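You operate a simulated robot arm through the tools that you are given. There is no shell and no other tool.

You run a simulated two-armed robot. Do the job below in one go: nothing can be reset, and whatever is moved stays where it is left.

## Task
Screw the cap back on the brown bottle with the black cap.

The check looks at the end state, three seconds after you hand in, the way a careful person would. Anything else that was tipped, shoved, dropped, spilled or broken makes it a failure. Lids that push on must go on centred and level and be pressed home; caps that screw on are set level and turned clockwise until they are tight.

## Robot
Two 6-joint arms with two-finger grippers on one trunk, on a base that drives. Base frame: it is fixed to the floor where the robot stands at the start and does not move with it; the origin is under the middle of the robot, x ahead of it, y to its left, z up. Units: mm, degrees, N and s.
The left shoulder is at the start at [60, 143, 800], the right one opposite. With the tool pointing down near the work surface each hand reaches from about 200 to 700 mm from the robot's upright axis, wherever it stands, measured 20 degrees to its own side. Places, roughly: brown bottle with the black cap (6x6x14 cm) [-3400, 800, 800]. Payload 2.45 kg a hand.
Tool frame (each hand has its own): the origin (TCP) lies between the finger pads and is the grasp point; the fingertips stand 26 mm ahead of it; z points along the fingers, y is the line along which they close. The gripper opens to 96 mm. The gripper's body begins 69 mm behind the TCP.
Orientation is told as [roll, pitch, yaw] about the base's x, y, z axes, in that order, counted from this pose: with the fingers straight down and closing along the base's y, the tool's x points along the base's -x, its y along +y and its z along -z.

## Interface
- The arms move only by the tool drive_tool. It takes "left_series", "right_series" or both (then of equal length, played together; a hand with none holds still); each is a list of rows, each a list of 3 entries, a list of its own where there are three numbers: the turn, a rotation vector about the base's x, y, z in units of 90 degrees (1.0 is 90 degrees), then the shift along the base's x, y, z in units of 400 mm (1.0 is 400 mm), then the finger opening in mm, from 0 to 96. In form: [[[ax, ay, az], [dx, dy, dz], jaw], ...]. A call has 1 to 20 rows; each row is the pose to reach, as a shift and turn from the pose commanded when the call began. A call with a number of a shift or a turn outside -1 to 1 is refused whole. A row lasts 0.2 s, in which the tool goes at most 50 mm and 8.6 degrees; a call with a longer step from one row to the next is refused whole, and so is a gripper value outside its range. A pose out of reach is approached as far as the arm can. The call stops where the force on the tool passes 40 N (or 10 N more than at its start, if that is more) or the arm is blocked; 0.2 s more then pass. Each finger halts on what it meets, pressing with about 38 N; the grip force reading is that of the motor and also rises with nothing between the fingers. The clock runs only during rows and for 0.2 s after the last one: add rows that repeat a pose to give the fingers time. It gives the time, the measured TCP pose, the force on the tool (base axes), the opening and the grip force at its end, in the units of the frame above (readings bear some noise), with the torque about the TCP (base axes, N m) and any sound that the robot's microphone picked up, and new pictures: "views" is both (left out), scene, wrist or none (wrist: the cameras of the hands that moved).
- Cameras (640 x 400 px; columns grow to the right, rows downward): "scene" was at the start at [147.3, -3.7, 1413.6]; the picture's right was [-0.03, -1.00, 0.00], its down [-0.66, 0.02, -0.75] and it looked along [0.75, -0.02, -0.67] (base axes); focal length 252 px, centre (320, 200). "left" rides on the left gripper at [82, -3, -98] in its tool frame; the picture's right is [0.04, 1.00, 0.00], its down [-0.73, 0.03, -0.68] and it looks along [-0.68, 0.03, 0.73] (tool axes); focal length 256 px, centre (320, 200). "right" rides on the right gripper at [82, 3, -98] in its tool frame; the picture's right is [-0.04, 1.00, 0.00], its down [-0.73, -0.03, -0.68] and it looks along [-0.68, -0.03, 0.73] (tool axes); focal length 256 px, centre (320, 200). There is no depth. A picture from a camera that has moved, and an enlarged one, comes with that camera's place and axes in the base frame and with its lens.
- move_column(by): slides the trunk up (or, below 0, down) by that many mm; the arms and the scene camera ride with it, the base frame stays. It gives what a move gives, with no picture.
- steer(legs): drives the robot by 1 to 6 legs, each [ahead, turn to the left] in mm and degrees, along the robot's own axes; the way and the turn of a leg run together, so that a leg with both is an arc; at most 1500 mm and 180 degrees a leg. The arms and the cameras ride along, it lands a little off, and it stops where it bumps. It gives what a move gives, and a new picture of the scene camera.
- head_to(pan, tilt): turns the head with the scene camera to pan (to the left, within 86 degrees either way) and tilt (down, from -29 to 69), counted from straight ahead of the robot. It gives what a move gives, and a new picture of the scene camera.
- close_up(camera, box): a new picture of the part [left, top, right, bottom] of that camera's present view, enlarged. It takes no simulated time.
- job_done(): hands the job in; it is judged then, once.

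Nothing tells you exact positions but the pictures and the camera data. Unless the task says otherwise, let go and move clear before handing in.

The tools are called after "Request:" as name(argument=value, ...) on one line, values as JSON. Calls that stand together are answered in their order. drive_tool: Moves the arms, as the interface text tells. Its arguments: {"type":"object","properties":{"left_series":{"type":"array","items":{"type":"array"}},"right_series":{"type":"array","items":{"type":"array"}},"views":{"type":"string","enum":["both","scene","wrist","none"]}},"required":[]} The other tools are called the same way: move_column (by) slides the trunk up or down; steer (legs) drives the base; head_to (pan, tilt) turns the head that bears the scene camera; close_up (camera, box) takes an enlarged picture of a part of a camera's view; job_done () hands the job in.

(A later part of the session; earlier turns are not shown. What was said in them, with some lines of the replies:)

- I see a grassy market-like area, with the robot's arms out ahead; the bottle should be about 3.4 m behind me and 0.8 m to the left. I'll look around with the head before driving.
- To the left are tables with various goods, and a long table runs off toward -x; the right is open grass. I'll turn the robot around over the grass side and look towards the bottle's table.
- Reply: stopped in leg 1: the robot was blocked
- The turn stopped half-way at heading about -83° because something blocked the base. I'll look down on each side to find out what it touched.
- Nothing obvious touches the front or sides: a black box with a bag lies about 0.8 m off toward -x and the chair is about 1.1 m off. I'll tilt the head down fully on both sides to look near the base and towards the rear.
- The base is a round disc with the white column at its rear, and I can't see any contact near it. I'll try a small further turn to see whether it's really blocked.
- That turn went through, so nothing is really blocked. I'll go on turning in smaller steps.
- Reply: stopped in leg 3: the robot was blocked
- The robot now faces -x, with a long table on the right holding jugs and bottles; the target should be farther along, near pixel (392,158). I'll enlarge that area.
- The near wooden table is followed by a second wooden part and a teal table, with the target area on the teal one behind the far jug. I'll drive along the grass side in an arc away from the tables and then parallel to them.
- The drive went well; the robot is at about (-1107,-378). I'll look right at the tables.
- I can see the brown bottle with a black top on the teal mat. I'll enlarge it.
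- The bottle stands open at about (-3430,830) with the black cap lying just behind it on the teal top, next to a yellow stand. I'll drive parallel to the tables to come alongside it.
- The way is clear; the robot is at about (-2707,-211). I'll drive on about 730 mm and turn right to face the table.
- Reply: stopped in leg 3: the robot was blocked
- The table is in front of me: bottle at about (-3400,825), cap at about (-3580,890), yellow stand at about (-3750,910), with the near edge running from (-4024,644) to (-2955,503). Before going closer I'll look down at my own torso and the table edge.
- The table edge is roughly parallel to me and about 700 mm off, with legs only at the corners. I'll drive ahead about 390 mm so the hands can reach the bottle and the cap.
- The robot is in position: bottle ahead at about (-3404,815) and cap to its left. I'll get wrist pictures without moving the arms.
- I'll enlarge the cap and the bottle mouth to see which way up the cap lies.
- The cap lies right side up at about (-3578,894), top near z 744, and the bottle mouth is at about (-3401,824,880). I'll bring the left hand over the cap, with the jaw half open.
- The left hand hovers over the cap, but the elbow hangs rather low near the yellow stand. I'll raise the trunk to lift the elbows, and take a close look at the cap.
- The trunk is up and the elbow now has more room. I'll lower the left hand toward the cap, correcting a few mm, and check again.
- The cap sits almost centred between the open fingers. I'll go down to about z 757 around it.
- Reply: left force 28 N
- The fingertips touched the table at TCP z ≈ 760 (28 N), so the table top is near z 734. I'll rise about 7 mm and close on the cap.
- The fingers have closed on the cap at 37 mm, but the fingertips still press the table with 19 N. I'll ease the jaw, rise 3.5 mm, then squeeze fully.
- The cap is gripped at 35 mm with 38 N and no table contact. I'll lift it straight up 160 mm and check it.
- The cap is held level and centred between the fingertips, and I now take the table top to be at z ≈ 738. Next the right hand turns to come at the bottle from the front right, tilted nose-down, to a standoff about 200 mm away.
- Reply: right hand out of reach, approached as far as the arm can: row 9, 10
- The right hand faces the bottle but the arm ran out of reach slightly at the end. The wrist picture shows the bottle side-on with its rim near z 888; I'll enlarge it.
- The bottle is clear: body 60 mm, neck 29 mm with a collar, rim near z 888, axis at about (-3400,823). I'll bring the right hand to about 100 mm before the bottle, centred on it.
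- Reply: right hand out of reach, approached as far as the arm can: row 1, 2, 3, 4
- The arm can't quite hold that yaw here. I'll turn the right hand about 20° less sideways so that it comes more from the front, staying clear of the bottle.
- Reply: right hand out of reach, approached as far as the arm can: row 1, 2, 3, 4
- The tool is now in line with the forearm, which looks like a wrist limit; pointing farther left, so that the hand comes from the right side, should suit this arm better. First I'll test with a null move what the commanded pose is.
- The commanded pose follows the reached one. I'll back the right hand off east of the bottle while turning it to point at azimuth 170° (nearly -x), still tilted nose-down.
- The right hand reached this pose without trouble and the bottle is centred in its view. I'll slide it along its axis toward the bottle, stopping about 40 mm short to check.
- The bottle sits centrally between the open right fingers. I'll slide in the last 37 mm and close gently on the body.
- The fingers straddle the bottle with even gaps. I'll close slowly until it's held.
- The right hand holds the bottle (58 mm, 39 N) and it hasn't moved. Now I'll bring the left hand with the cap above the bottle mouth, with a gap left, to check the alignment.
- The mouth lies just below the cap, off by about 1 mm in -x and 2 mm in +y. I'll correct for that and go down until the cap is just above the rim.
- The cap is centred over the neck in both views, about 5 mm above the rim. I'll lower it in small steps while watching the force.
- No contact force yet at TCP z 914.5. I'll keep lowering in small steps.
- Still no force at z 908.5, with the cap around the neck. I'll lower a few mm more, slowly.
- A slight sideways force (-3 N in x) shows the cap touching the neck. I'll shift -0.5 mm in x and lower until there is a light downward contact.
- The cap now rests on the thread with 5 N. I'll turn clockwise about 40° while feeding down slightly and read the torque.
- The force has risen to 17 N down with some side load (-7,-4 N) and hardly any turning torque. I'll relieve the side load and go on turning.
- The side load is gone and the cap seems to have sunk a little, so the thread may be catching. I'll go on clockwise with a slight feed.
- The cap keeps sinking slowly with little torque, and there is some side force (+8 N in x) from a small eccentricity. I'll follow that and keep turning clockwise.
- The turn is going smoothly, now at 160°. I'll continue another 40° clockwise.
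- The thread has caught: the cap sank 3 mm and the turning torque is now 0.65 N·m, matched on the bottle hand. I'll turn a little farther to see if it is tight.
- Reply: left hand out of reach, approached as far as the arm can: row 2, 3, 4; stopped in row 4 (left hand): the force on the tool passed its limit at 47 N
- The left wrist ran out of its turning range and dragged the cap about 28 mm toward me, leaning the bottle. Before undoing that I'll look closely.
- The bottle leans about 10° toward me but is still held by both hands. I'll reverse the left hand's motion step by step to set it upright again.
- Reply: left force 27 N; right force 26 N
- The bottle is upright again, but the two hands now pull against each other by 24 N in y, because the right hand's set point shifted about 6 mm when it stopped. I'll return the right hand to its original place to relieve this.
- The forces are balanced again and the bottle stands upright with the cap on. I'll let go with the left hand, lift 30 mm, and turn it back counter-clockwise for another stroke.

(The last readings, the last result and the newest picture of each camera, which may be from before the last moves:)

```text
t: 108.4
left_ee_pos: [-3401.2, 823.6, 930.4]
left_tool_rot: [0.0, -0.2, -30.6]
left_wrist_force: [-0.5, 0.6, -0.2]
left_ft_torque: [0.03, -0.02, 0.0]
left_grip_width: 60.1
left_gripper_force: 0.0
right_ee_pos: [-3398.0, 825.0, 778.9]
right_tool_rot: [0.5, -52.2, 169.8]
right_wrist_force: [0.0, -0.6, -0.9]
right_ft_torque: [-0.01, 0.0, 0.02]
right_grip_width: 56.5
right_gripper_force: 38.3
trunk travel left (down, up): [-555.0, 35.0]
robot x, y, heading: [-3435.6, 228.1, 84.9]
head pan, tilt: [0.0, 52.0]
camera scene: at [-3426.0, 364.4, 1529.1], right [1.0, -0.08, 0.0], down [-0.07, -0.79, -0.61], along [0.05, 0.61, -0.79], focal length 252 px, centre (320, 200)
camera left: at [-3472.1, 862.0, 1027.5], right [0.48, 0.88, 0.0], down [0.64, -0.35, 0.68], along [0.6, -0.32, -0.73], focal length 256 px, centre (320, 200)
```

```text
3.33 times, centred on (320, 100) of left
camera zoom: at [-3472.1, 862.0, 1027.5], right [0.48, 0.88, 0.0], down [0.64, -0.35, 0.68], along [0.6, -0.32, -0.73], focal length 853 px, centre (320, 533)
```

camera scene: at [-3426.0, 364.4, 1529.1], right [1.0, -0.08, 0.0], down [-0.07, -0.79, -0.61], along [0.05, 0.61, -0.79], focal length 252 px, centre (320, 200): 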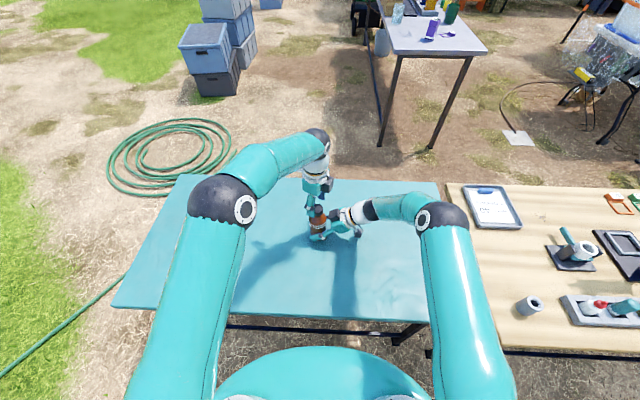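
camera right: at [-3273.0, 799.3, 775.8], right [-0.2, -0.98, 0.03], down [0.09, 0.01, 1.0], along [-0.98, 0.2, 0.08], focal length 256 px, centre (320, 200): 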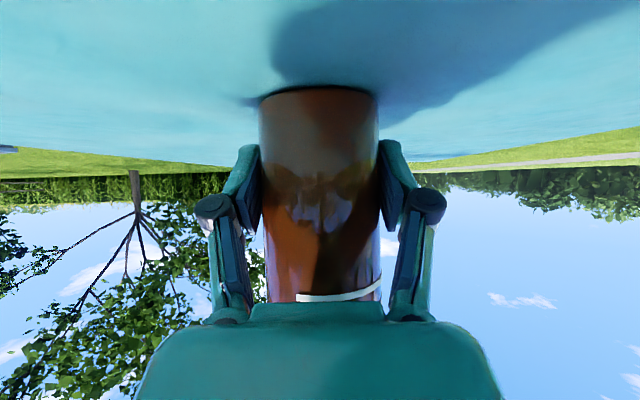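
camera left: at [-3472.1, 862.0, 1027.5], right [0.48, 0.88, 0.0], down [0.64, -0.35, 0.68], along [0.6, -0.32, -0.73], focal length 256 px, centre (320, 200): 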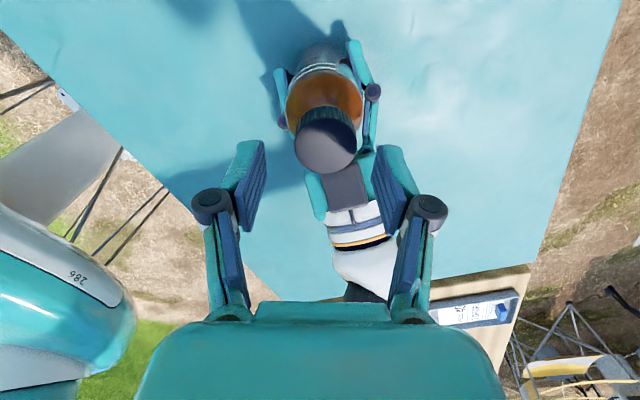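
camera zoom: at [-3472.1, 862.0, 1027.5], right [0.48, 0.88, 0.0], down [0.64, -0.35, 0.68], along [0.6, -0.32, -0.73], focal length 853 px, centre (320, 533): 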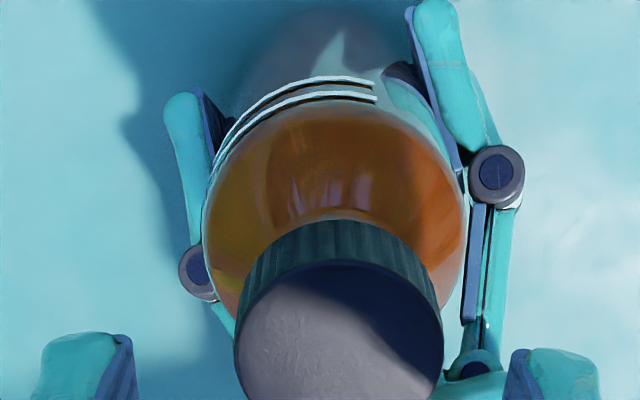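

The cap sits on the neck and the bottle is upright to within about 2°. I'll briefly ease the right hand so the bottle settles flat on the table, then grip it again.

Request:
drive_tool(right_series=[[[0, 0, 0], [0, 0, 0], 58], [[0, 0, 0], [0, 0, 0], 61], [[0, 0, 0], [0, 0, 0], 65], [[0, 0, 0], [0, 0, 0], 70], [[0, 0, 0], [0, 0, 0], 70], [[0, 0, 0], [0, 0, 0], 70]], views="wrist")

Request:
close_up(camera="scene", box=[270, 185, 366, 245])

Request:
close_up(camera="left", box=[224, 40, 416, 160])

```text
t: 109.8
left_ee_pos: [-3400.6, 823.1, 930.8]
left_tool_rot: [-0.1, -0.2, -30.9]
left_wrist_force: [-0.1, -0.5, -0.2]
left_ft_torque: [-0.01, 0.01, -0.03]
left_grip_width: 59.9
left_gripper_force: 0.0
right_ee_pos: [-3397.9, 825.6, 778.9]
right_tool_rot: [0.4, -52.1, 169.7]
right_wrist_force: [0.0, -0.2, -0.5]
right_ft_torque: [0.01, -0.03, 0.01]
right_grip_width: 70.1
right_gripper_force: 0.0
trunk travel left (down, up): [-555.0, 35.0]
robot x, y, heading: [-3438.7, 228.1, 85.0]
head pan, tilt: [0.0, 52.0]
camera right: at [-3271.9, 799.9, 774.1], right [-0.2, -0.98, 0.04], down [0.09, 0.02, 1.0], along [-0.98, 0.2, 0.08], focal length 256 px, centre (320, 200)
```

right: 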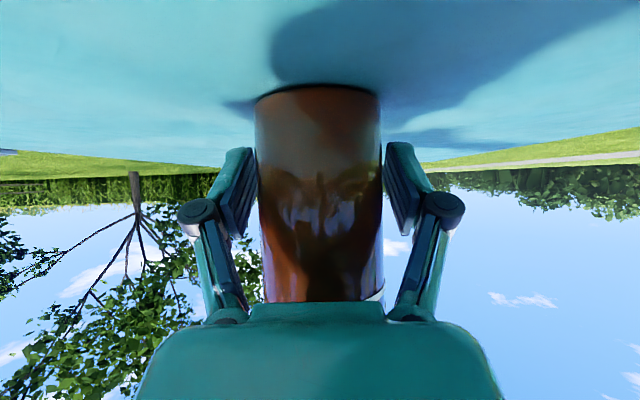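

```text
6.67 times, centred on (318, 215) of scene
camera zoom: at [-3426.0, 364.2, 1529.2], right [1.0, -0.08, 0.0], down [-0.07, -0.79, -0.61], along [0.05, 0.61, -0.79], focal length 1678 px, centre (333, 100)
```

zoom: 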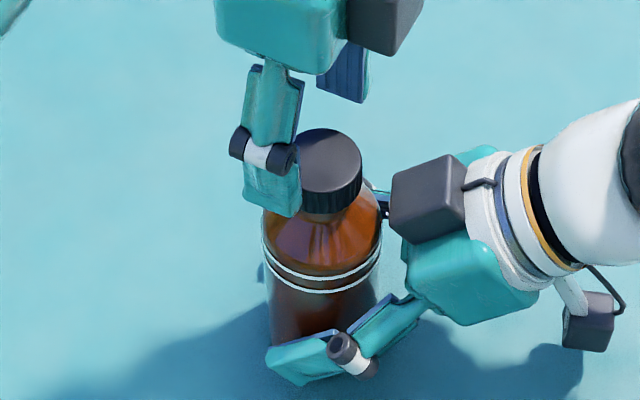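

```text
3.33 times, centred on (320, 100) of left
camera zoom: at [-3472.0, 862.1, 1027.6], right [0.48, 0.88, 0.0], down [0.64, -0.35, 0.68], along [0.6, -0.33, -0.73], focal length 853 px, centre (320, 533)
```

zoom: 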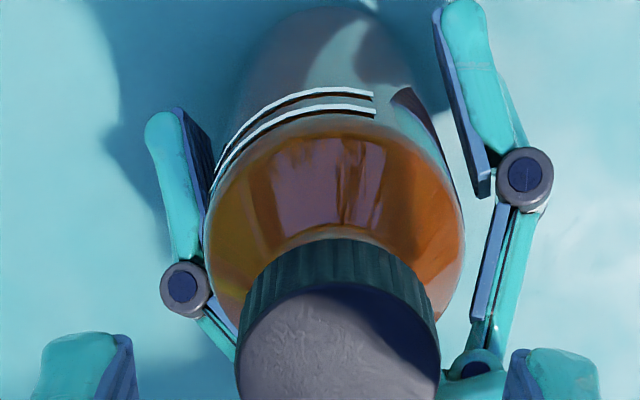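

The bottle now stands free and level, with the cap on straight; its axis is at about (-3396,825). I'll grip it again with the right hand and bring the left hand round to a new start angle over the cap.

Request:
drive_tool(right_series=[[[0, 0, 0], [0, 0, 0], 65], [[0, 0, 0], [0, 0, 0], 61], [[0, 0, 0], [0, 0, 0], 58], [[0, 0, 0], [0, 0, 0], 50], [[0, 0, 0], [0, 0, 0], 45], [[0, 0, 0], [0, 0, 0], 45], [[0, 0, 0], [0, 0, 0], 45], [[0, 0, 0], [0, 0, 0], 45]], left_series=[[[0, 0, 0.09], [0.002, 0.0005, 0], 60], [[0, 0, 0.18], [0.004, 0.001, 0], 60], [[0, 0, 0.27], [0.006, 0.0015, 0], 60], [[0, 0, 0.36], [0.008, 0.002, 0], 60], [[0, 0, 0.45], [0.01, 0.003, 0], 60], [[0, 0, 0.54], [0.0112, 0.004, 0], 60], [[0, 0, 0.63], [0.0112, 0.004, 0], 60], [[0, 0, 0.7], [0.0112, 0.004, 0], 60]], views="both")

Request:
close_up(camera="left", box=[224, 60, 416, 180])

Request:
close_up(camera="scene", box=[270, 185, 366, 245])

```text
t: 111.6
left_ee_pos: [-3396.7, 824.7, 931.3]
left_tool_rot: [0.1, -0.2, 32.3]
left_wrist_force: [0.0, 0.4, 0.3]
left_ft_torque: [-0.01, 0.0, 0.0]
left_grip_width: 59.9
left_gripper_force: 0.1
right_ee_pos: [-3396.8, 824.8, 778.8]
right_tool_rot: [0.6, -52.0, 169.7]
right_wrist_force: [0.0, 0.8, 2.1]
right_ft_torque: [0.07, -0.04, 0.01]
right_grip_width: 56.5
right_gripper_force: 38.2
trunk travel left (down, up): [-555.0, 35.0]
robot x, y, heading: [-3438.7, 231.4, 85.0]
head pan, tilt: [0.0, 52.0]
camera scene: at [-3425.9, 364.1, 1529.2], right [1.0, -0.08, 0.0], down [-0.07, -0.79, -0.61], along [0.05, 0.61, -0.79], focal length 252 px, centre (320, 200)
camera right: at [-3271.8, 799.9, 774.3], right [-0.2, -0.98, 0.04], down [0.09, 0.02, 1.0], along [-0.98, 0.2, 0.08], focal length 256 px, centre (320, 200)
camera left: at [-3463.6, 777.7, 1027.6], right [-0.57, 0.82, 0.0], down [0.6, 0.41, 0.68], along [0.56, 0.39, -0.73], focal length 256 px, centre (320, 200)
```

scene: 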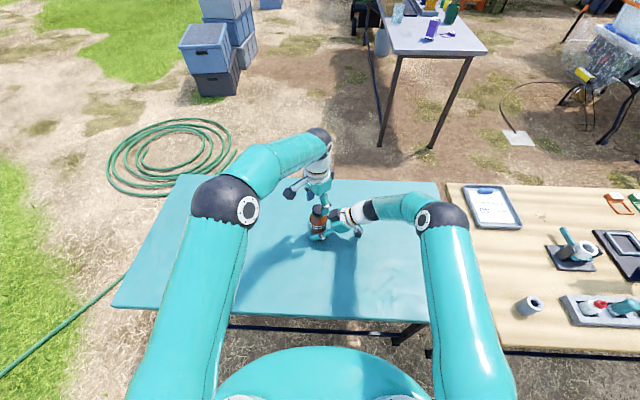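
right: 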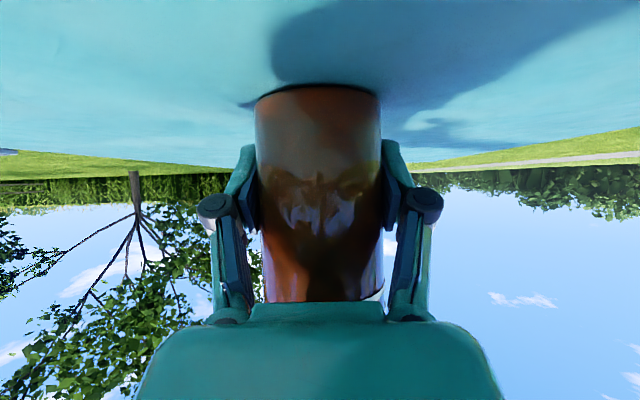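
left: 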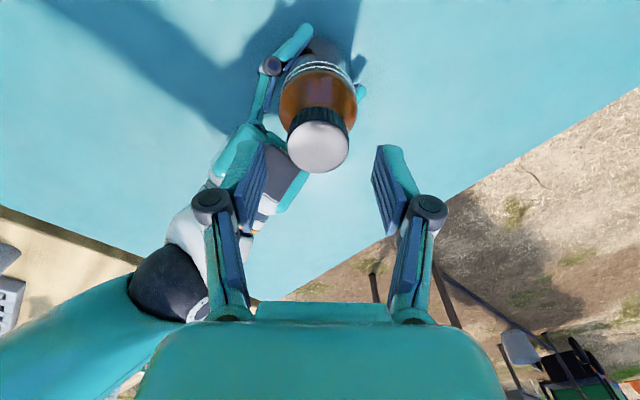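

```text
3.33 times, centred on (320, 120) of left
camera zoom: at [-3463.6, 777.7, 1027.6], right [-0.57, 0.82, 0.0], down [0.6, 0.41, 0.68], along [0.56, 0.39, -0.73], focal length 853 px, centre (320, 467)
```

zoom: 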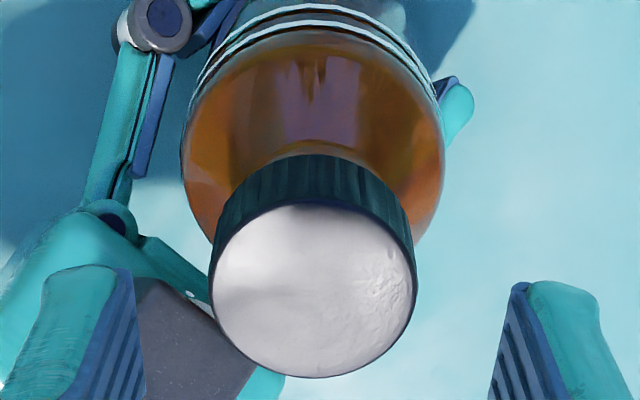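

```text
6.67 times, centred on (318, 215) of scene
camera zoom: at [-3425.9, 364.1, 1529.2], right [1.0, -0.08, 0.0], down [-0.07, -0.79, -0.61], along [0.05, 0.61, -0.79], focal length 1678 px, centre (333, 100)
```

zoom: 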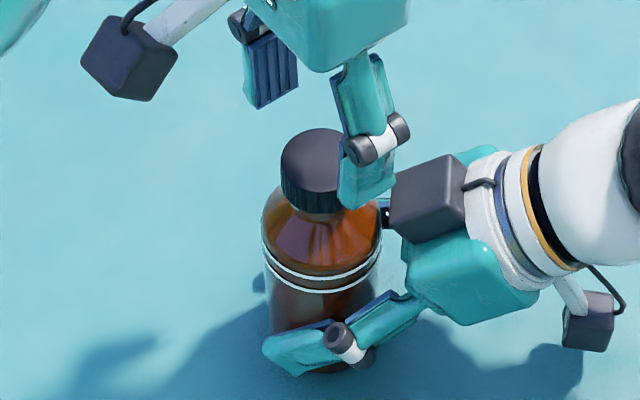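

The cap looks level and centred on the bottle. I'll take a closer look at its lower edge before going down for another tightening stroke.

Request:
close_up(camera="left", box=[276, 95, 364, 150])

Request:
close_up(camera="scene", box=[302, 198, 334, 218])

```text
7.27 times, centred on (320, 122) of left
camera zoom: at [-3463.6, 777.7, 1027.6], right [-0.57, 0.82, 0.0], down [0.6, 0.41, 0.68], along [0.56, 0.39, -0.73], focal length 1862 px, centre (320, 764)
```

zoom: 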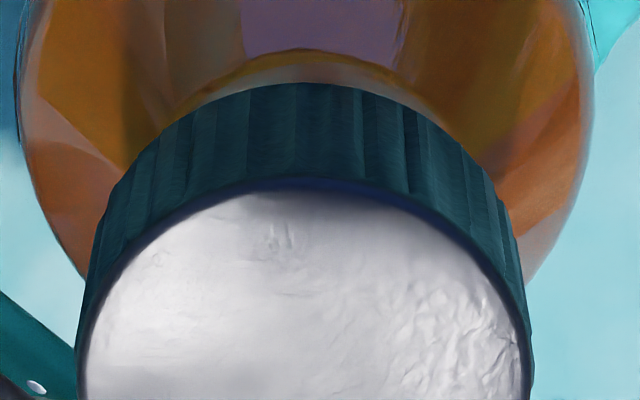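

```text
16.00 times, centred on (318, 208) of scene
camera zoom: at [-3425.9, 364.1, 1529.2], right [1.0, -0.08, 0.0], down [-0.07, -0.79, -0.61], along [0.05, 0.61, -0.79], focal length 4026 px, centre (352, 72)
```

zoom: 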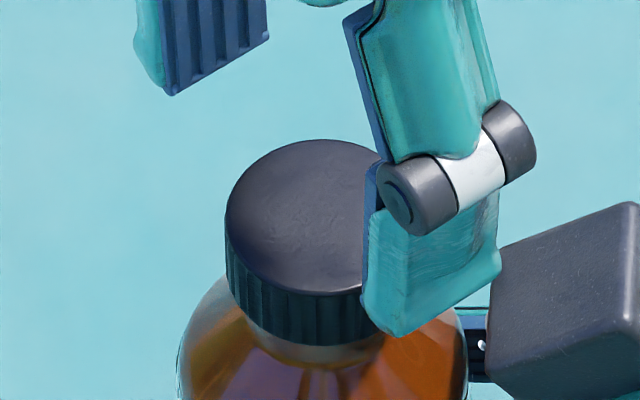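

The cap is level, with its lower edge down at the collar. I'll centre the left hand on it, go down, and close.

Request:
drive_tool(left_series=[[[0, 0, 0], [0.0045, -0.0015, 0], 54], [[0, 0, 0], [0.0045, -0.0015, -0.03], 54], [[0, 0, 0], [0.0045, -0.0015, -0.06], 54], [[0, 0, 0], [0.0045, -0.0015, -0.08], 54], [[0, 0, 0], [0.0045, -0.0015, -0.08], 54]], views="wrist")

Request:
close_up(camera="left", box=[224, 100, 416, 220])

```text
t: 112.8
left_ee_pos: [-3394.2, 824.2, 898.1]
left_tool_rot: [0.0, -0.1, 32.2]
left_wrist_force: [-0.2, -0.4, 0.1]
left_ft_torque: [0.01, 0.01, -0.05]
left_grip_width: 53.5
left_gripper_force: 0.0
right_ee_pos: [-3396.5, 824.9, 778.1]
right_tool_rot: [0.5, -52.0, 169.7]
right_wrist_force: [1.0, 0.1, 2.6]
right_ft_torque: [0.14, -0.05, -0.01]
right_grip_width: 56.7
right_gripper_force: 37.7
trunk travel left (down, up): [-555.0, 35.0]
robot x, y, heading: [-3439.2, 227.6, 85.4]
head pan, tilt: [0.0, 52.0]
camera left: at [-3461.2, 776.7, 995.5], right [-0.57, 0.82, 0.0], down [0.6, 0.41, 0.68], along [0.56, 0.39, -0.73], focal length 256 px, centre (320, 200)
```

left: 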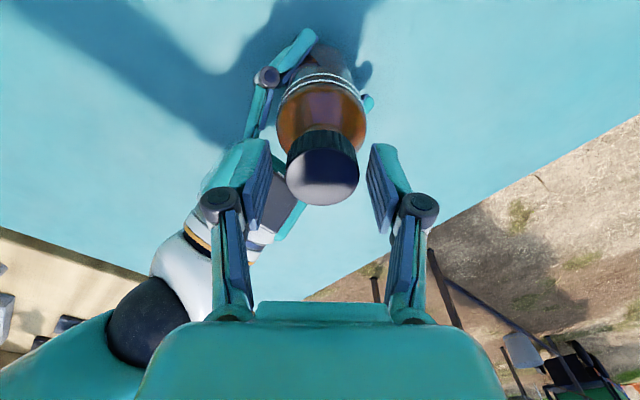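

```text
3.33 times, centred on (320, 160) of left
camera zoom: at [-3461.2, 776.7, 995.5], right [-0.57, 0.82, 0.0], down [0.6, 0.41, 0.68], along [0.56, 0.39, -0.73], focal length 853 px, centre (320, 333)
```

zoom: 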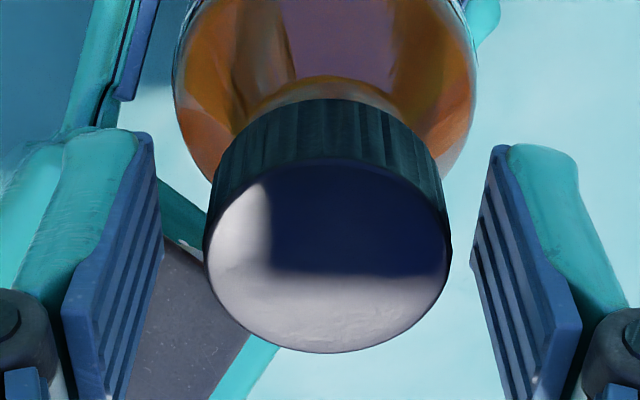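

The cap is well between the fingers. I'll close the left hand on it.

Request:
drive_tool(left_series=[[[0, 0, 0], [0, 0, 0], 46], [[0, 0, 0], [0, 0, 0], 40], [[0, 0, 0], [0, 0, 0], 37], [[0, 0, 0], [0, 0, 0], 30], [[0, 0, 0], [0, 0, 0], 25], [[0, 0, 0], [0, 0, 0], 25], [[0, 0, 0], [0, 0, 0], 25]], views="none")

```text
t: 114.4
left_ee_pos: [-3394.6, 823.3, 899.4]
left_tool_rot: [0.1, 0.0, 32.2]
left_wrist_force: [-4.8, 6.9, -2.7]
left_ft_torque: [0.34, 0.17, 0.04]
left_grip_width: 32.3
left_gripper_force: 37.8
right_ee_pos: [-3398.5, 823.8, 779.0]
right_tool_rot: [0.4, -52.1, 169.7]
right_wrist_force: [5.5, -4.4, 5.4]
right_ft_torque: [0.45, 0.22, 0.03]
right_grip_width: 56.7
right_gripper_force: 37.8
trunk travel left (down, up): [-555.0, 35.0]
robot x, y, heading: [-3441.4, 229.2, 85.2]
head pan, tilt: [0.0, 52.0]
```

The left hand has the cap again, with small side forces. I'll relieve those and turn clockwise about 25°, watching the torque.

Request:
drive_tool(left_series=[[[0, 0, 0], [-0.0012, 0.0017, 0], 25], [[0, 0, -0.08], [-0.0012, 0.0017, 0], 25], [[0, 0, -0.16], [-0.0012, 0.0017, 0], 25], [[0, 0, -0.24], [-0.0012, 0.0017, 0], 25]], views="none")

```text
t: 115.4
left_ee_pos: [-3394.6, 823.4, 899.1]
left_tool_rot: [0.0, -0.2, 10.4]
left_wrist_force: [0.6, 2.3, -4.2]
left_ft_torque: [0.28, 0.1, -0.02]
left_grip_width: 32.0
left_gripper_force: 38.0
right_ee_pos: [-3396.7, 824.2, 778.7]
right_tool_rot: [0.4, -52.1, 169.7]
right_wrist_force: [-0.8, -3.1, 5.5]
right_ft_torque: [-0.07, -0.34, -0.02]
right_grip_width: 56.6
right_gripper_force: 38.2
trunk travel left (down, up): [-555.0, 35.0]
robot x, y, heading: [-3439.4, 228.7, 85.4]
head pan, tilt: [0.0, 52.0]
```

There's no turning torque yet, but the thread is pulling the hand down, so the cap is still travelling. I'll keep turning clockwise with a small downward feed.

Request:
drive_tool(left_series=[[[0, 0, -0.08], [0, 0.0005, -0.0012], 25], [[0, 0, -0.16], [0, 0.0005, -0.0016], 25], [[0, 0, -0.24], [0, 0.0005, -0.002], 25], [[0, 0, -0.32], [0, 0.0005, -0.0022], 25]], views="none")

```text
t: 116.4
left_ee_pos: [-3395.1, 825.6, 898.1]
left_tool_rot: [0.0, -0.1, -18.4]
left_wrist_force: [-0.5, -2.0, -2.0]
left_ft_torque: [0.0, -0.02, 0.64]
left_grip_width: 34.6
left_gripper_force: 37.2
right_ee_pos: [-3397.2, 825.3, 779.5]
right_tool_rot: [0.6, -52.1, 169.6]
right_wrist_force: [0.7, 3.1, 2.2]
right_ft_torque: [-0.18, 0.03, -0.67]
right_grip_width: 56.5
right_gripper_force: 38.4
trunk travel left (down, up): [-555.0, 35.0]
robot x, y, heading: [-3439.1, 226.1, 85.3]
head pan, tilt: [0.0, 52.0]
```

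Torque is now 0.64 N·m. I'll turn a bit more to see whether it holds there, which would mean the cap is tight.

Request:
drive_tool(left_series=[[[0, 0, -0.06], [0, 0, -0.0003], 25], [[0, 0, -0.12], [0, 0, -0.0005], 25], [[0, 0, -0.18], [0, 0, -0.0007], 25]], views="both")

Request:
close_up(camera="scene", box=[270, 185, 366, 245])

Request:
close_up(camera="left", box=[240, 60, 400, 160])

```text
t: 117.2
left_ee_pos: [-3396.0, 825.2, 897.2]
left_tool_rot: [0.1, -0.2, -34.5]
left_wrist_force: [0.1, -4.2, 0.0]
left_ft_torque: [-0.11, 0.0, 0.61]
left_grip_width: 34.2
left_gripper_force: 37.8
right_ee_pos: [-3397.3, 826.2, 778.7]
right_tool_rot: [0.5, -52.1, 169.6]
right_wrist_force: [0.5, 5.3, 1.4]
right_ft_torque: [-0.31, 0.02, -0.57]
right_grip_width: 56.1
right_gripper_force: 37.9
trunk travel left (down, up): [-555.0, 35.0]
robot x, y, heading: [-3438.0, 230.1, 85.2]
head pan, tilt: [0.0, 52.0]
camera scene: at [-3426.0, 364.2, 1529.2], right [1.0, -0.08, 0.0], down [-0.07, -0.79, -0.61], along [0.05, 0.61, -0.79], focal length 252 px, centre (320, 200)
camera left: at [-3464.1, 868.4, 994.3], right [0.53, 0.85, 0.0], down [0.62, -0.39, 0.68], along [0.58, -0.36, -0.73], focal length 256 px, centre (320, 200)
```

scene: 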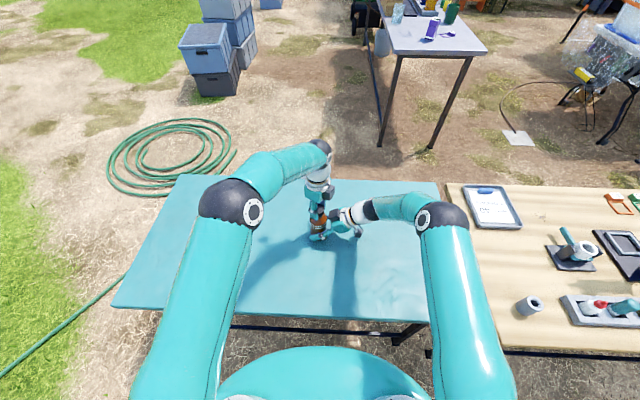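
left: 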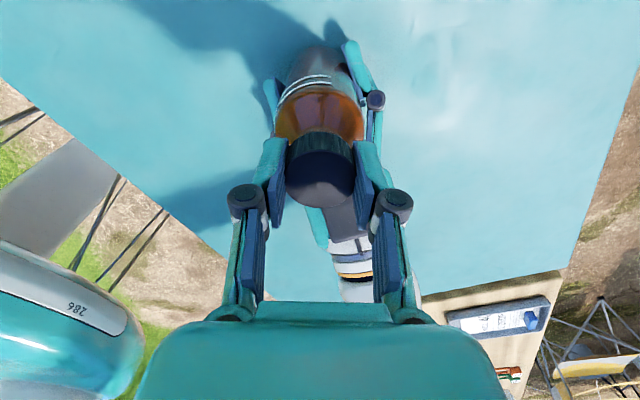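

```text
6.67 times, centred on (318, 215) of scene
camera zoom: at [-3426.0, 364.2, 1529.2], right [1.0, -0.08, 0.0], down [-0.07, -0.79, -0.61], along [0.05, 0.61, -0.79], focal length 1678 px, centre (333, 100)
```

zoom: 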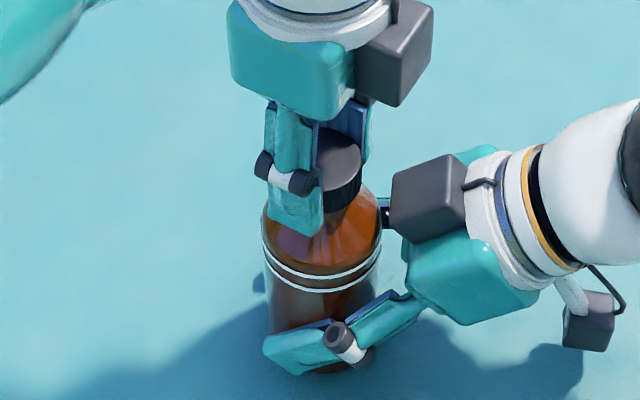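

```text
4.00 times, centred on (320, 110) of left
camera zoom: at [-3464.1, 868.4, 994.3], right [0.53, 0.85, 0.0], down [0.62, -0.39, 0.68], along [0.58, -0.36, -0.73], focal length 1024 px, centre (320, 560)
```

zoom: 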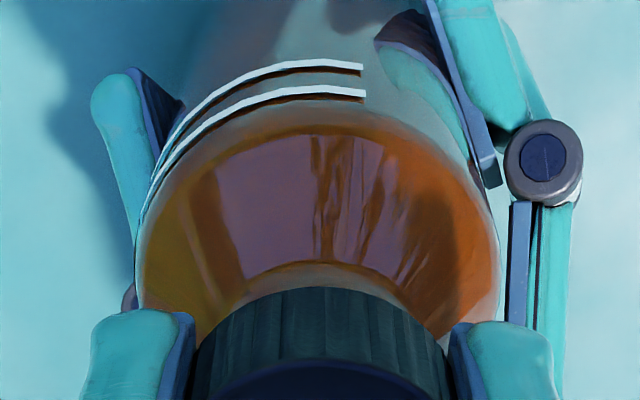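

The torque stays at 0.6 N·m while I turn, so either the cap is tight and the fingers slip, or it's still moving. I'll compare its ribs before and after a further small turn.

Request:
close_up(camera="left", box=[276, 125, 364, 180])

Request:
drive_tool(left_series=[[[0, 0, -0.06], [0, -0.0003, 0], 25], [[0, 0, -0.12], [0, -0.0006, 0], 25]], views="none")

Request:
close_up(camera="left", box=[276, 125, 364, 180])

```text
7.27 times, centred on (320, 152) of left
camera zoom: at [-3464.1, 868.4, 994.3], right [0.53, 0.85, 0.0], down [0.62, -0.39, 0.68], along [0.58, -0.36, -0.73], focal length 1862 px, centre (320, 546)
```

zoom: 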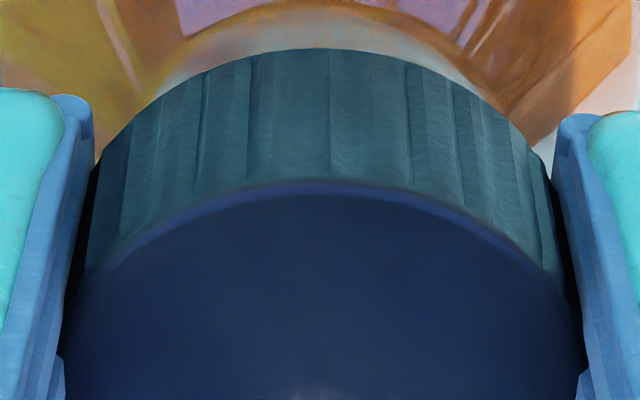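

```text
t: 117.8
left_ee_pos: [-3395.4, 825.8, 897.9]
left_tool_rot: [0.0, -0.2, -45.3]
left_wrist_force: [-1.1, -3.7, 0.5]
left_ft_torque: [-0.13, 0.02, 0.54]
left_grip_width: 32.4
left_gripper_force: 38.0
right_ee_pos: [-3397.6, 825.0, 779.6]
right_tool_rot: [0.5, -52.1, 169.7]
right_wrist_force: [2.8, 4.9, 1.5]
right_ft_torque: [-0.24, 0.15, -0.53]
right_grip_width: 56.7
right_gripper_force: 37.8
trunk travel left (down, up): [-555.0, 35.0]
robot x, y, heading: [-3440.5, 227.6, 85.3]
head pan, tilt: [0.0, 52.0]
```

```text
7.27 times, centred on (320, 152) of left
camera zoom: at [-3454.3, 880.5, 994.4], right [0.68, 0.73, 0.0], down [0.53, -0.5, 0.68], along [0.5, -0.47, -0.73], focal length 1862 px, centre (320, 546)
```

zoom: 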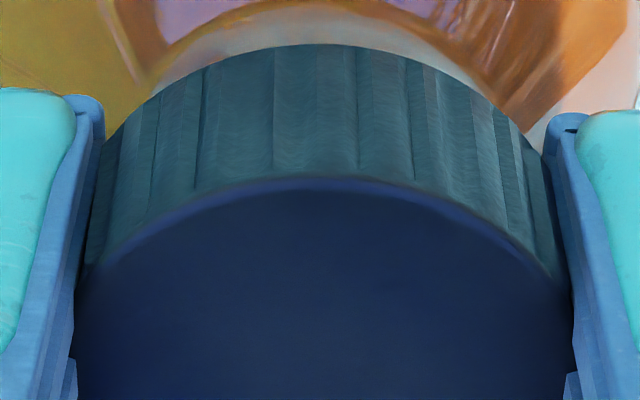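

The ribs moved relative to the fingers by just the hand's turn while the cap stayed still, so the cap no longer turns at about 0.6 N·m and is tight. I'll open the left hand, lift straight up, and inspect.

Request:
drive_tool(left_series=[[[0, 0, 0], [0, 0, 0], 38], [[0, 0, 0], [0, 0, 0], 46], [[0, 0, 0], [0, 0, 0], 56], [[0, 0, 0], [0, 0, 0], 60], [[0, 0, 0], [0, 0, 0.05], 60], [[0, 0, 0], [0, 0, 0.15], 60], [[0, 0, 0], [0, 0, 0.25], 60], [[0, 0, 0], [0, 0, 0.25], 60]], views="both")

Request:
close_up(camera="scene", box=[294, 192, 342, 222])

Request:
close_up(camera="left", box=[240, 20, 400, 120])

```text
t: 119.6
left_ee_pos: [-3396.9, 824.3, 996.5]
left_tool_rot: [0.0, -0.2, -45.3]
left_wrist_force: [-1.4, 0.2, 0.2]
left_ft_torque: [0.02, 0.03, 0.02]
left_grip_width: 60.2
left_gripper_force: 0.1
right_ee_pos: [-3397.5, 825.7, 779.1]
right_tool_rot: [0.5, -52.2, 169.7]
right_wrist_force: [0.2, -1.1, 1.0]
right_ft_torque: [0.06, -0.04, -0.02]
right_grip_width: 56.7
right_gripper_force: 37.7
trunk travel left (down, up): [-555.0, 35.0]
robot x, y, heading: [-3438.6, 233.0, 85.0]
head pan, tilt: [0.0, 52.0]
camera scene: at [-3426.0, 363.8, 1529.2], right [1.0, -0.08, 0.0], down [-0.07, -0.79, -0.62], along [0.05, 0.61, -0.79], focal length 252 px, centre (320, 200)
camera left: at [-3456.8, 879.3, 1093.8], right [0.68, 0.73, 0.0], down [0.54, -0.5, 0.68], along [0.5, -0.46, -0.73], focal length 256 px, centre (320, 200)
```

scene: 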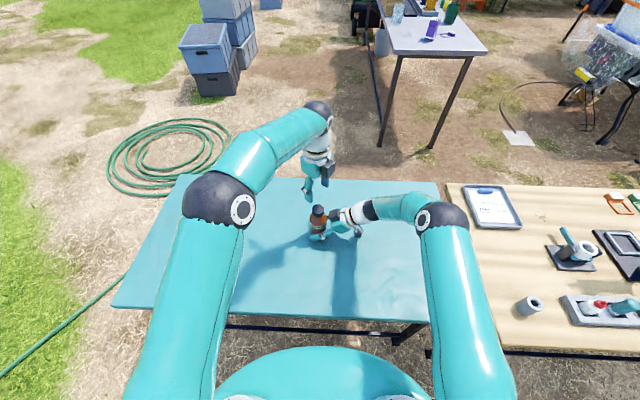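
left: 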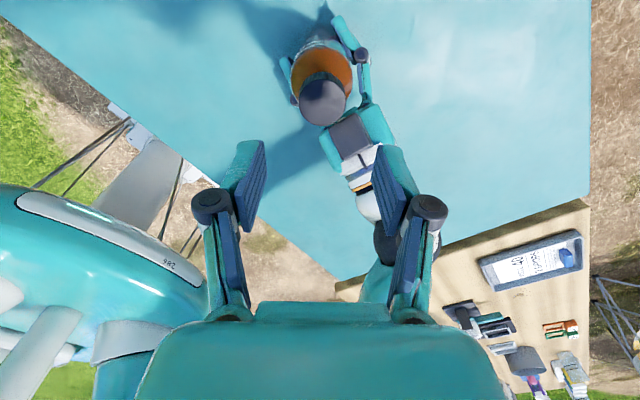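

```text
13.33 times, centred on (318, 207) of scene
camera zoom: at [-3426.0, 363.8, 1529.2], right [1.0, -0.08, 0.0], down [-0.07, -0.79, -0.62], along [0.05, 0.61, -0.79], focal length 3355 px, centre (347, 107)
```

zoom: 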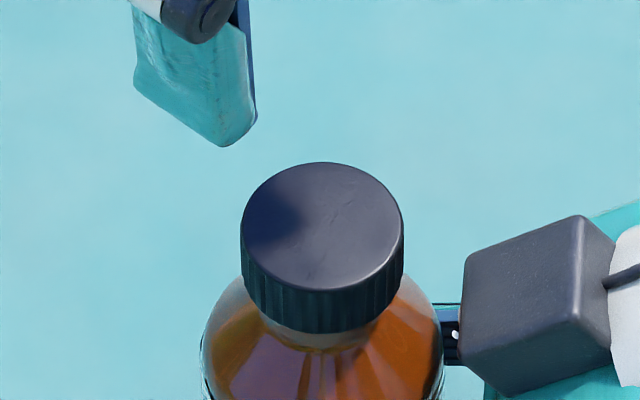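

```text
4.00 times, centred on (320, 70) of left
camera zoom: at [-3456.8, 879.3, 1093.8], right [0.68, 0.73, 0.0], down [0.54, -0.5, 0.68], along [0.5, -0.46, -0.73], focal length 1024 px, centre (320, 720)
```

zoom: 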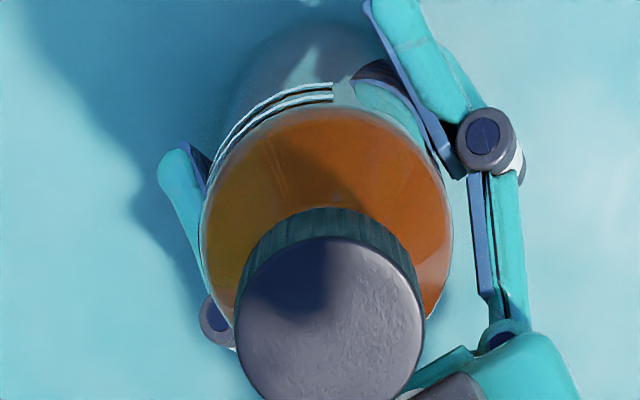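

From above the cap looks level and seated. I'll release the bottle with the right hand, back straight off along its approach line, and check the cap from the side with its camera.

Request:
drive_tool(right_series=[[[0, 0, 0], [0, 0, 0], 58], [[0, 0, 0], [0, 0, 0], 64], [[0, 0, 0], [0, 0, 0], 76], [[0, 0, 0], [0, 0, 0], 90], [[0, 0, 0], [0, 0, 0], 96], [[0, 0, 0], [0.04, -0.007, 0.0315], 96], [[0, 0, 0], [0.1, -0.0175, 0.079], 96], [[0, 0, 0], [0.17, -0.03, 0.1345], 96], [[0, 0, 0], [0.24, -0.042, 0.19], 96], [[0, 0, 0], [0.24, -0.042, 0.19], 96]], views="both")

Request:
close_up(camera="right", box=[240, 90, 400, 190])

Request:
close_up(camera="scene", box=[270, 185, 366, 245])

```text
t: 121.8
left_ee_pos: [-3398.3, 824.2, 996.8]
left_tool_rot: [0.0, -0.2, -45.3]
left_wrist_force: [0.0, 0.6, -0.9]
left_ft_torque: [-0.02, -0.01, 0.0]
left_grip_width: 60.1
left_gripper_force: 0.0
right_ee_pos: [-3300.7, 809.1, 856.0]
right_tool_rot: [0.6, -52.1, 169.6]
right_wrist_force: [0.8, 0.0, -0.1]
right_ft_torque: [0.0, -0.01, 0.01]
right_grip_width: 95.9
right_gripper_force: 0.1
trunk travel left (down, up): [-555.0, 35.0]
robot x, y, heading: [-3441.6, 229.1, 85.4]
head pan, tilt: [0.0, 52.0]
camera scene: at [-3426.1, 364.6, 1529.1], right [1.0, -0.08, 0.0], down [-0.07, -0.79, -0.61], along [0.05, 0.61, -0.79], focal length 252 px, centre (320, 200)
camera right: at [-3175.0, 784.4, 851.4], right [-0.2, -0.98, 0.04], down [0.09, 0.02, 1.0], along [-0.98, 0.2, 0.08], focal length 256 px, centre (320, 200)
```

scene: 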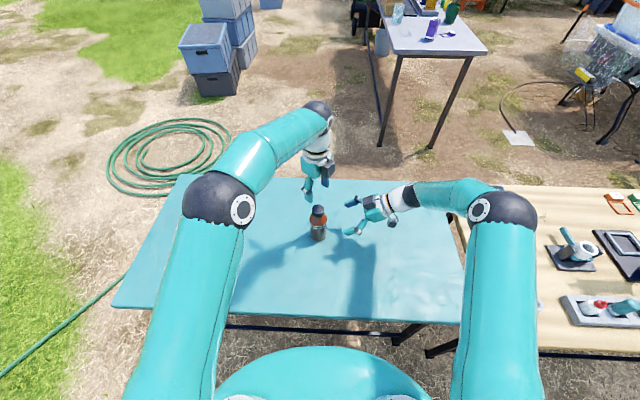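
right: 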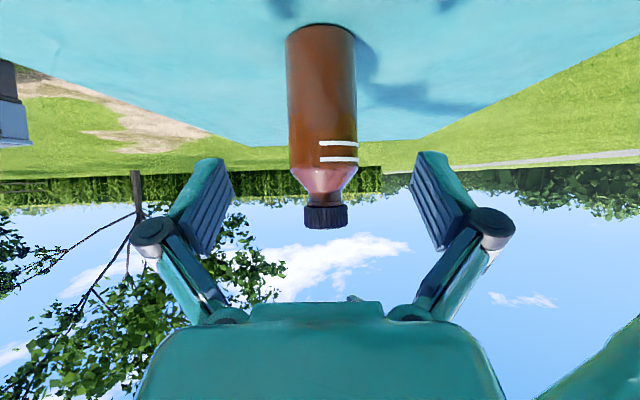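

```text
4.00 times, centred on (320, 140) of right
camera zoom: at [-3175.0, 784.4, 851.4], right [-0.2, -0.98, 0.04], down [0.09, 0.02, 1.0], along [-0.98, 0.2, 0.08], focal length 1024 px, centre (320, 440)
```

zoom: 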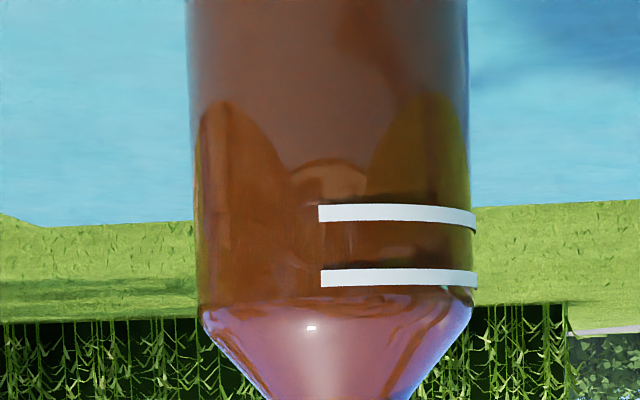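

```text
6.67 times, centred on (318, 215) of scene
camera zoom: at [-3426.1, 364.6, 1529.1], right [1.0, -0.08, 0.0], down [-0.07, -0.79, -0.61], along [0.05, 0.61, -0.79], focal length 1678 px, centre (333, 100)
```

zoom: 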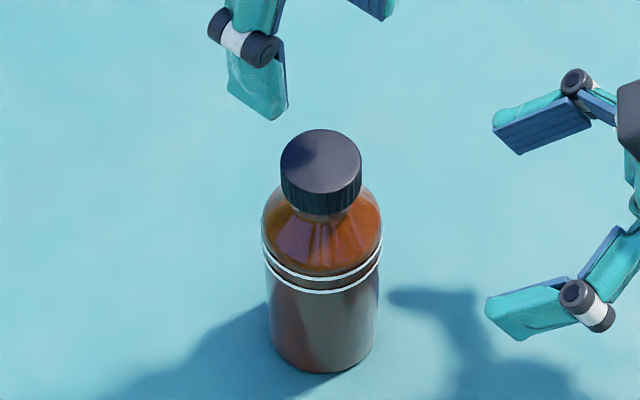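

The bottle stands free and upright with the cap on. I'll enlarge the neck area in the right camera's side view to check that the cap is level and fully down.

Request:
close_up(camera="right", box=[272, 165, 384, 235])

Request:
close_up(camera="right", box=[240, 10, 400, 110])

```text
5.71 times, centred on (328, 200) of right
camera zoom: at [-3175.0, 784.4, 851.4], right [-0.2, -0.98, 0.04], down [0.09, 0.02, 1.0], along [-0.98, 0.2, 0.08], focal length 1463 px, centre (274, 200)
```

zoom: 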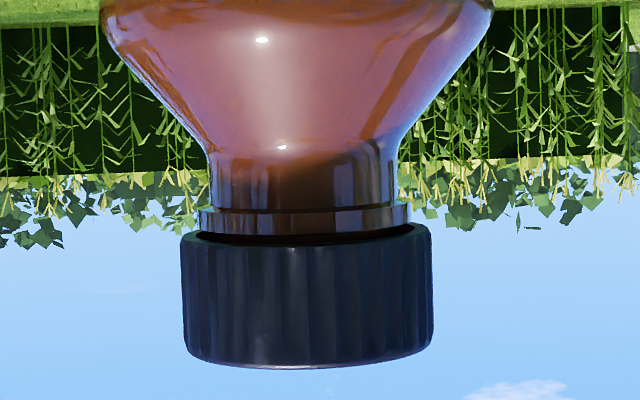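

```text
4.00 times, centred on (320, 60) of right
camera zoom: at [-3175.0, 784.4, 851.4], right [-0.2, -0.98, 0.04], down [0.09, 0.02, 1.0], along [-0.98, 0.2, 0.08], focal length 1024 px, centre (320, 760)
```

zoom: 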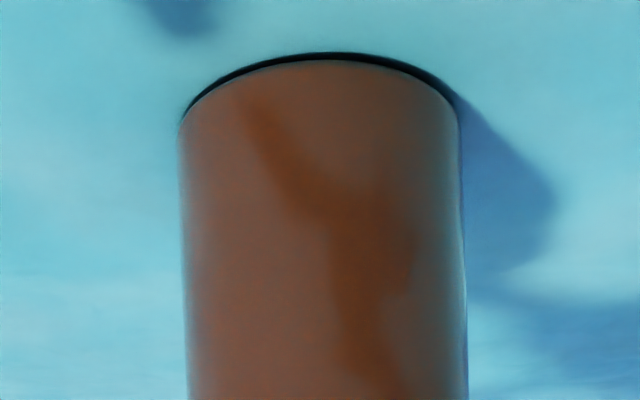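

From the side the cap is level, straight, and seated just above the collar, and the bottle stands flat. I'll move both hands up and well clear, then look once more before handing in.

Request:
drive_tool(left_series=[[[0, 0, 0], [0, 0, 0.08], 60], [[0, 0, 0], [0, 0, 0.16], 60], [[0, 0, 0], [0, 0, 0.24], 60], [[0, 0, 0], [-0.04, -0.05, 0.3], 60], [[0, 0, 0], [-0.08, -0.12, 0.35], 60], [[0, 0, 0], [-0.12, -0.2, 0.38], 60], [[0, 0, 0], [-0.12, -0.2, 0.38], 60]], right_series=[[[0, 0, 0], [0.05, -0.01, 0.05], 96], [[0, 0, 0], [0.1, -0.02, 0.11], 96], [[0, 0, 0], [0.13, -0.03, 0.19], 96], [[0, 0, 0], [0.15, -0.04, 0.28], 96], [[0, 0, 0], [0.16, -0.05, 0.36], 96], [[0, 0, 0], [0.16, -0.06, 0.42], 96], [[0, 0, 0], [0.16, -0.06, 0.42], 96]], views="both")

Request:
close_up(camera="scene", box=[190, 160, 382, 280])

```text
t: 123.4
left_ee_pos: [-3443.0, 743.7, 1148.6]
left_tool_rot: [0.0, -0.2, -45.4]
left_wrist_force: [-0.5, -0.4, -0.2]
left_ft_torque: [-0.04, 0.05, 0.01]
left_grip_width: 60.3
left_gripper_force: 0.1
right_ee_pos: [-3238.7, 784.0, 1023.1]
right_tool_rot: [0.6, -52.1, 169.5]
right_wrist_force: [-0.2, -0.1, 0.4]
right_ft_torque: [0.01, 0.01, 0.04]
right_grip_width: 96.0
right_gripper_force: 0.1
trunk travel left (down, up): [-555.0, 35.0]
robot x, y, heading: [-3439.7, 228.9, 84.9]
head pan, tilt: [0.0, 52.0]
camera scene: at [-3425.2, 365.7, 1528.9], right [1.0, -0.08, 0.0], down [-0.07, -0.79, -0.61], along [0.05, 0.61, -0.79], focal length 252 px, centre (320, 200)
camera right: at [-3112.9, 759.6, 1017.5], right [-0.2, -0.98, 0.04], down [0.09, 0.02, 1.0], along [-0.98, 0.2, 0.08], focal length 256 px, centre (320, 200)
camera left: at [-3501.9, 799.6, 1244.9], right [0.68, 0.73, 0.0], down [0.54, -0.5, 0.68], along [0.5, -0.47, -0.73], focal length 256 px, centre (320, 200)
```

scene: 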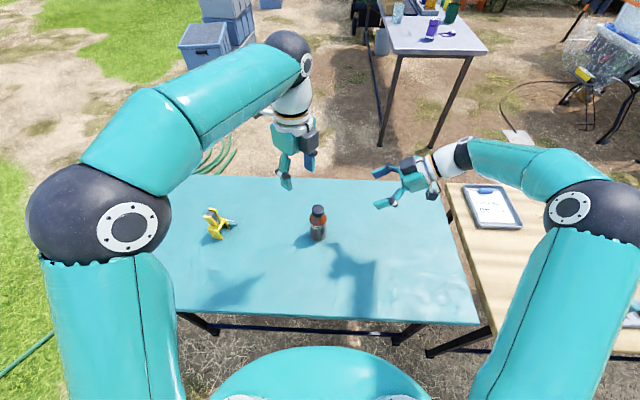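
right: 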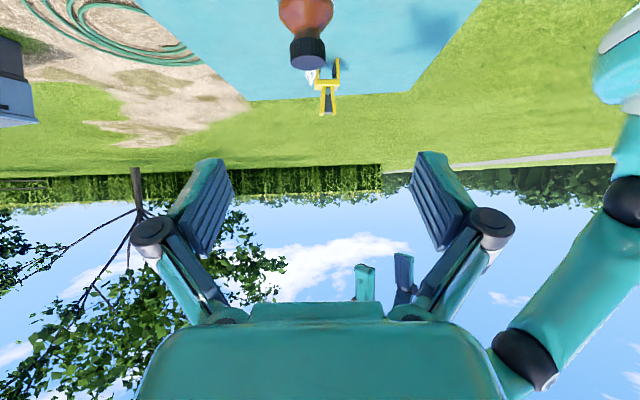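
left: 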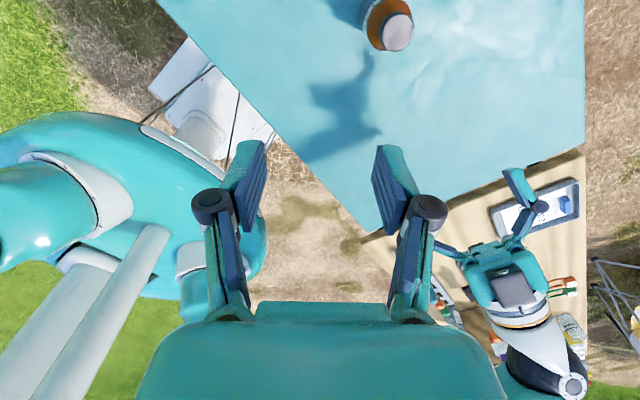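

```text
3.33 times, centred on (286, 220) of scene
camera zoom: at [-3425.2, 365.7, 1528.9], right [1.0, -0.08, 0.0], down [-0.07, -0.79, -0.61], along [0.05, 0.61, -0.79], focal length 839 px, centre (433, 133)
```

zoom: 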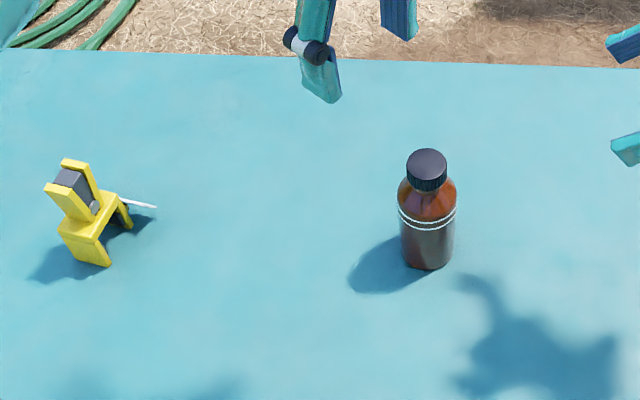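

The bottle stands upright with its black cap screwed on level and tight, the yellow stand hasn't moved, and both hands are clear. I'm handing the job in.

Request:
job_done()

```text
The job is handed in.
```

I screwed the black cap back onto the brown bottle, and the job is handed in. The bottle stands upright on the teal table. In the last side view the cap was level and seated just above the collar.

- **Tightness:** I turned the cap clockwise until it stopped moving at about 0.6 N·m. At that torque the fingers slipped on the cap, so this is as tight as the gripper can make it.
- **Slip along the way:** partway through, the left wrist reached the end of its turning range. It dragged the cap about 28 mm, leaning the bottle roughly 10° while both hands held it. I set the bottle upright, let it settle, gripped it again and re-tightened the cap.
- **Final position:** the bottle now stands about 5 mm from where it started.
- **Surroundings:** the yellow stand beside the bottle looks unmoved, I saw nothing knocked over, and both hands are clear. One early turn of the base reported being blocked. I found nothing in its way, and the rest of the turn went through.
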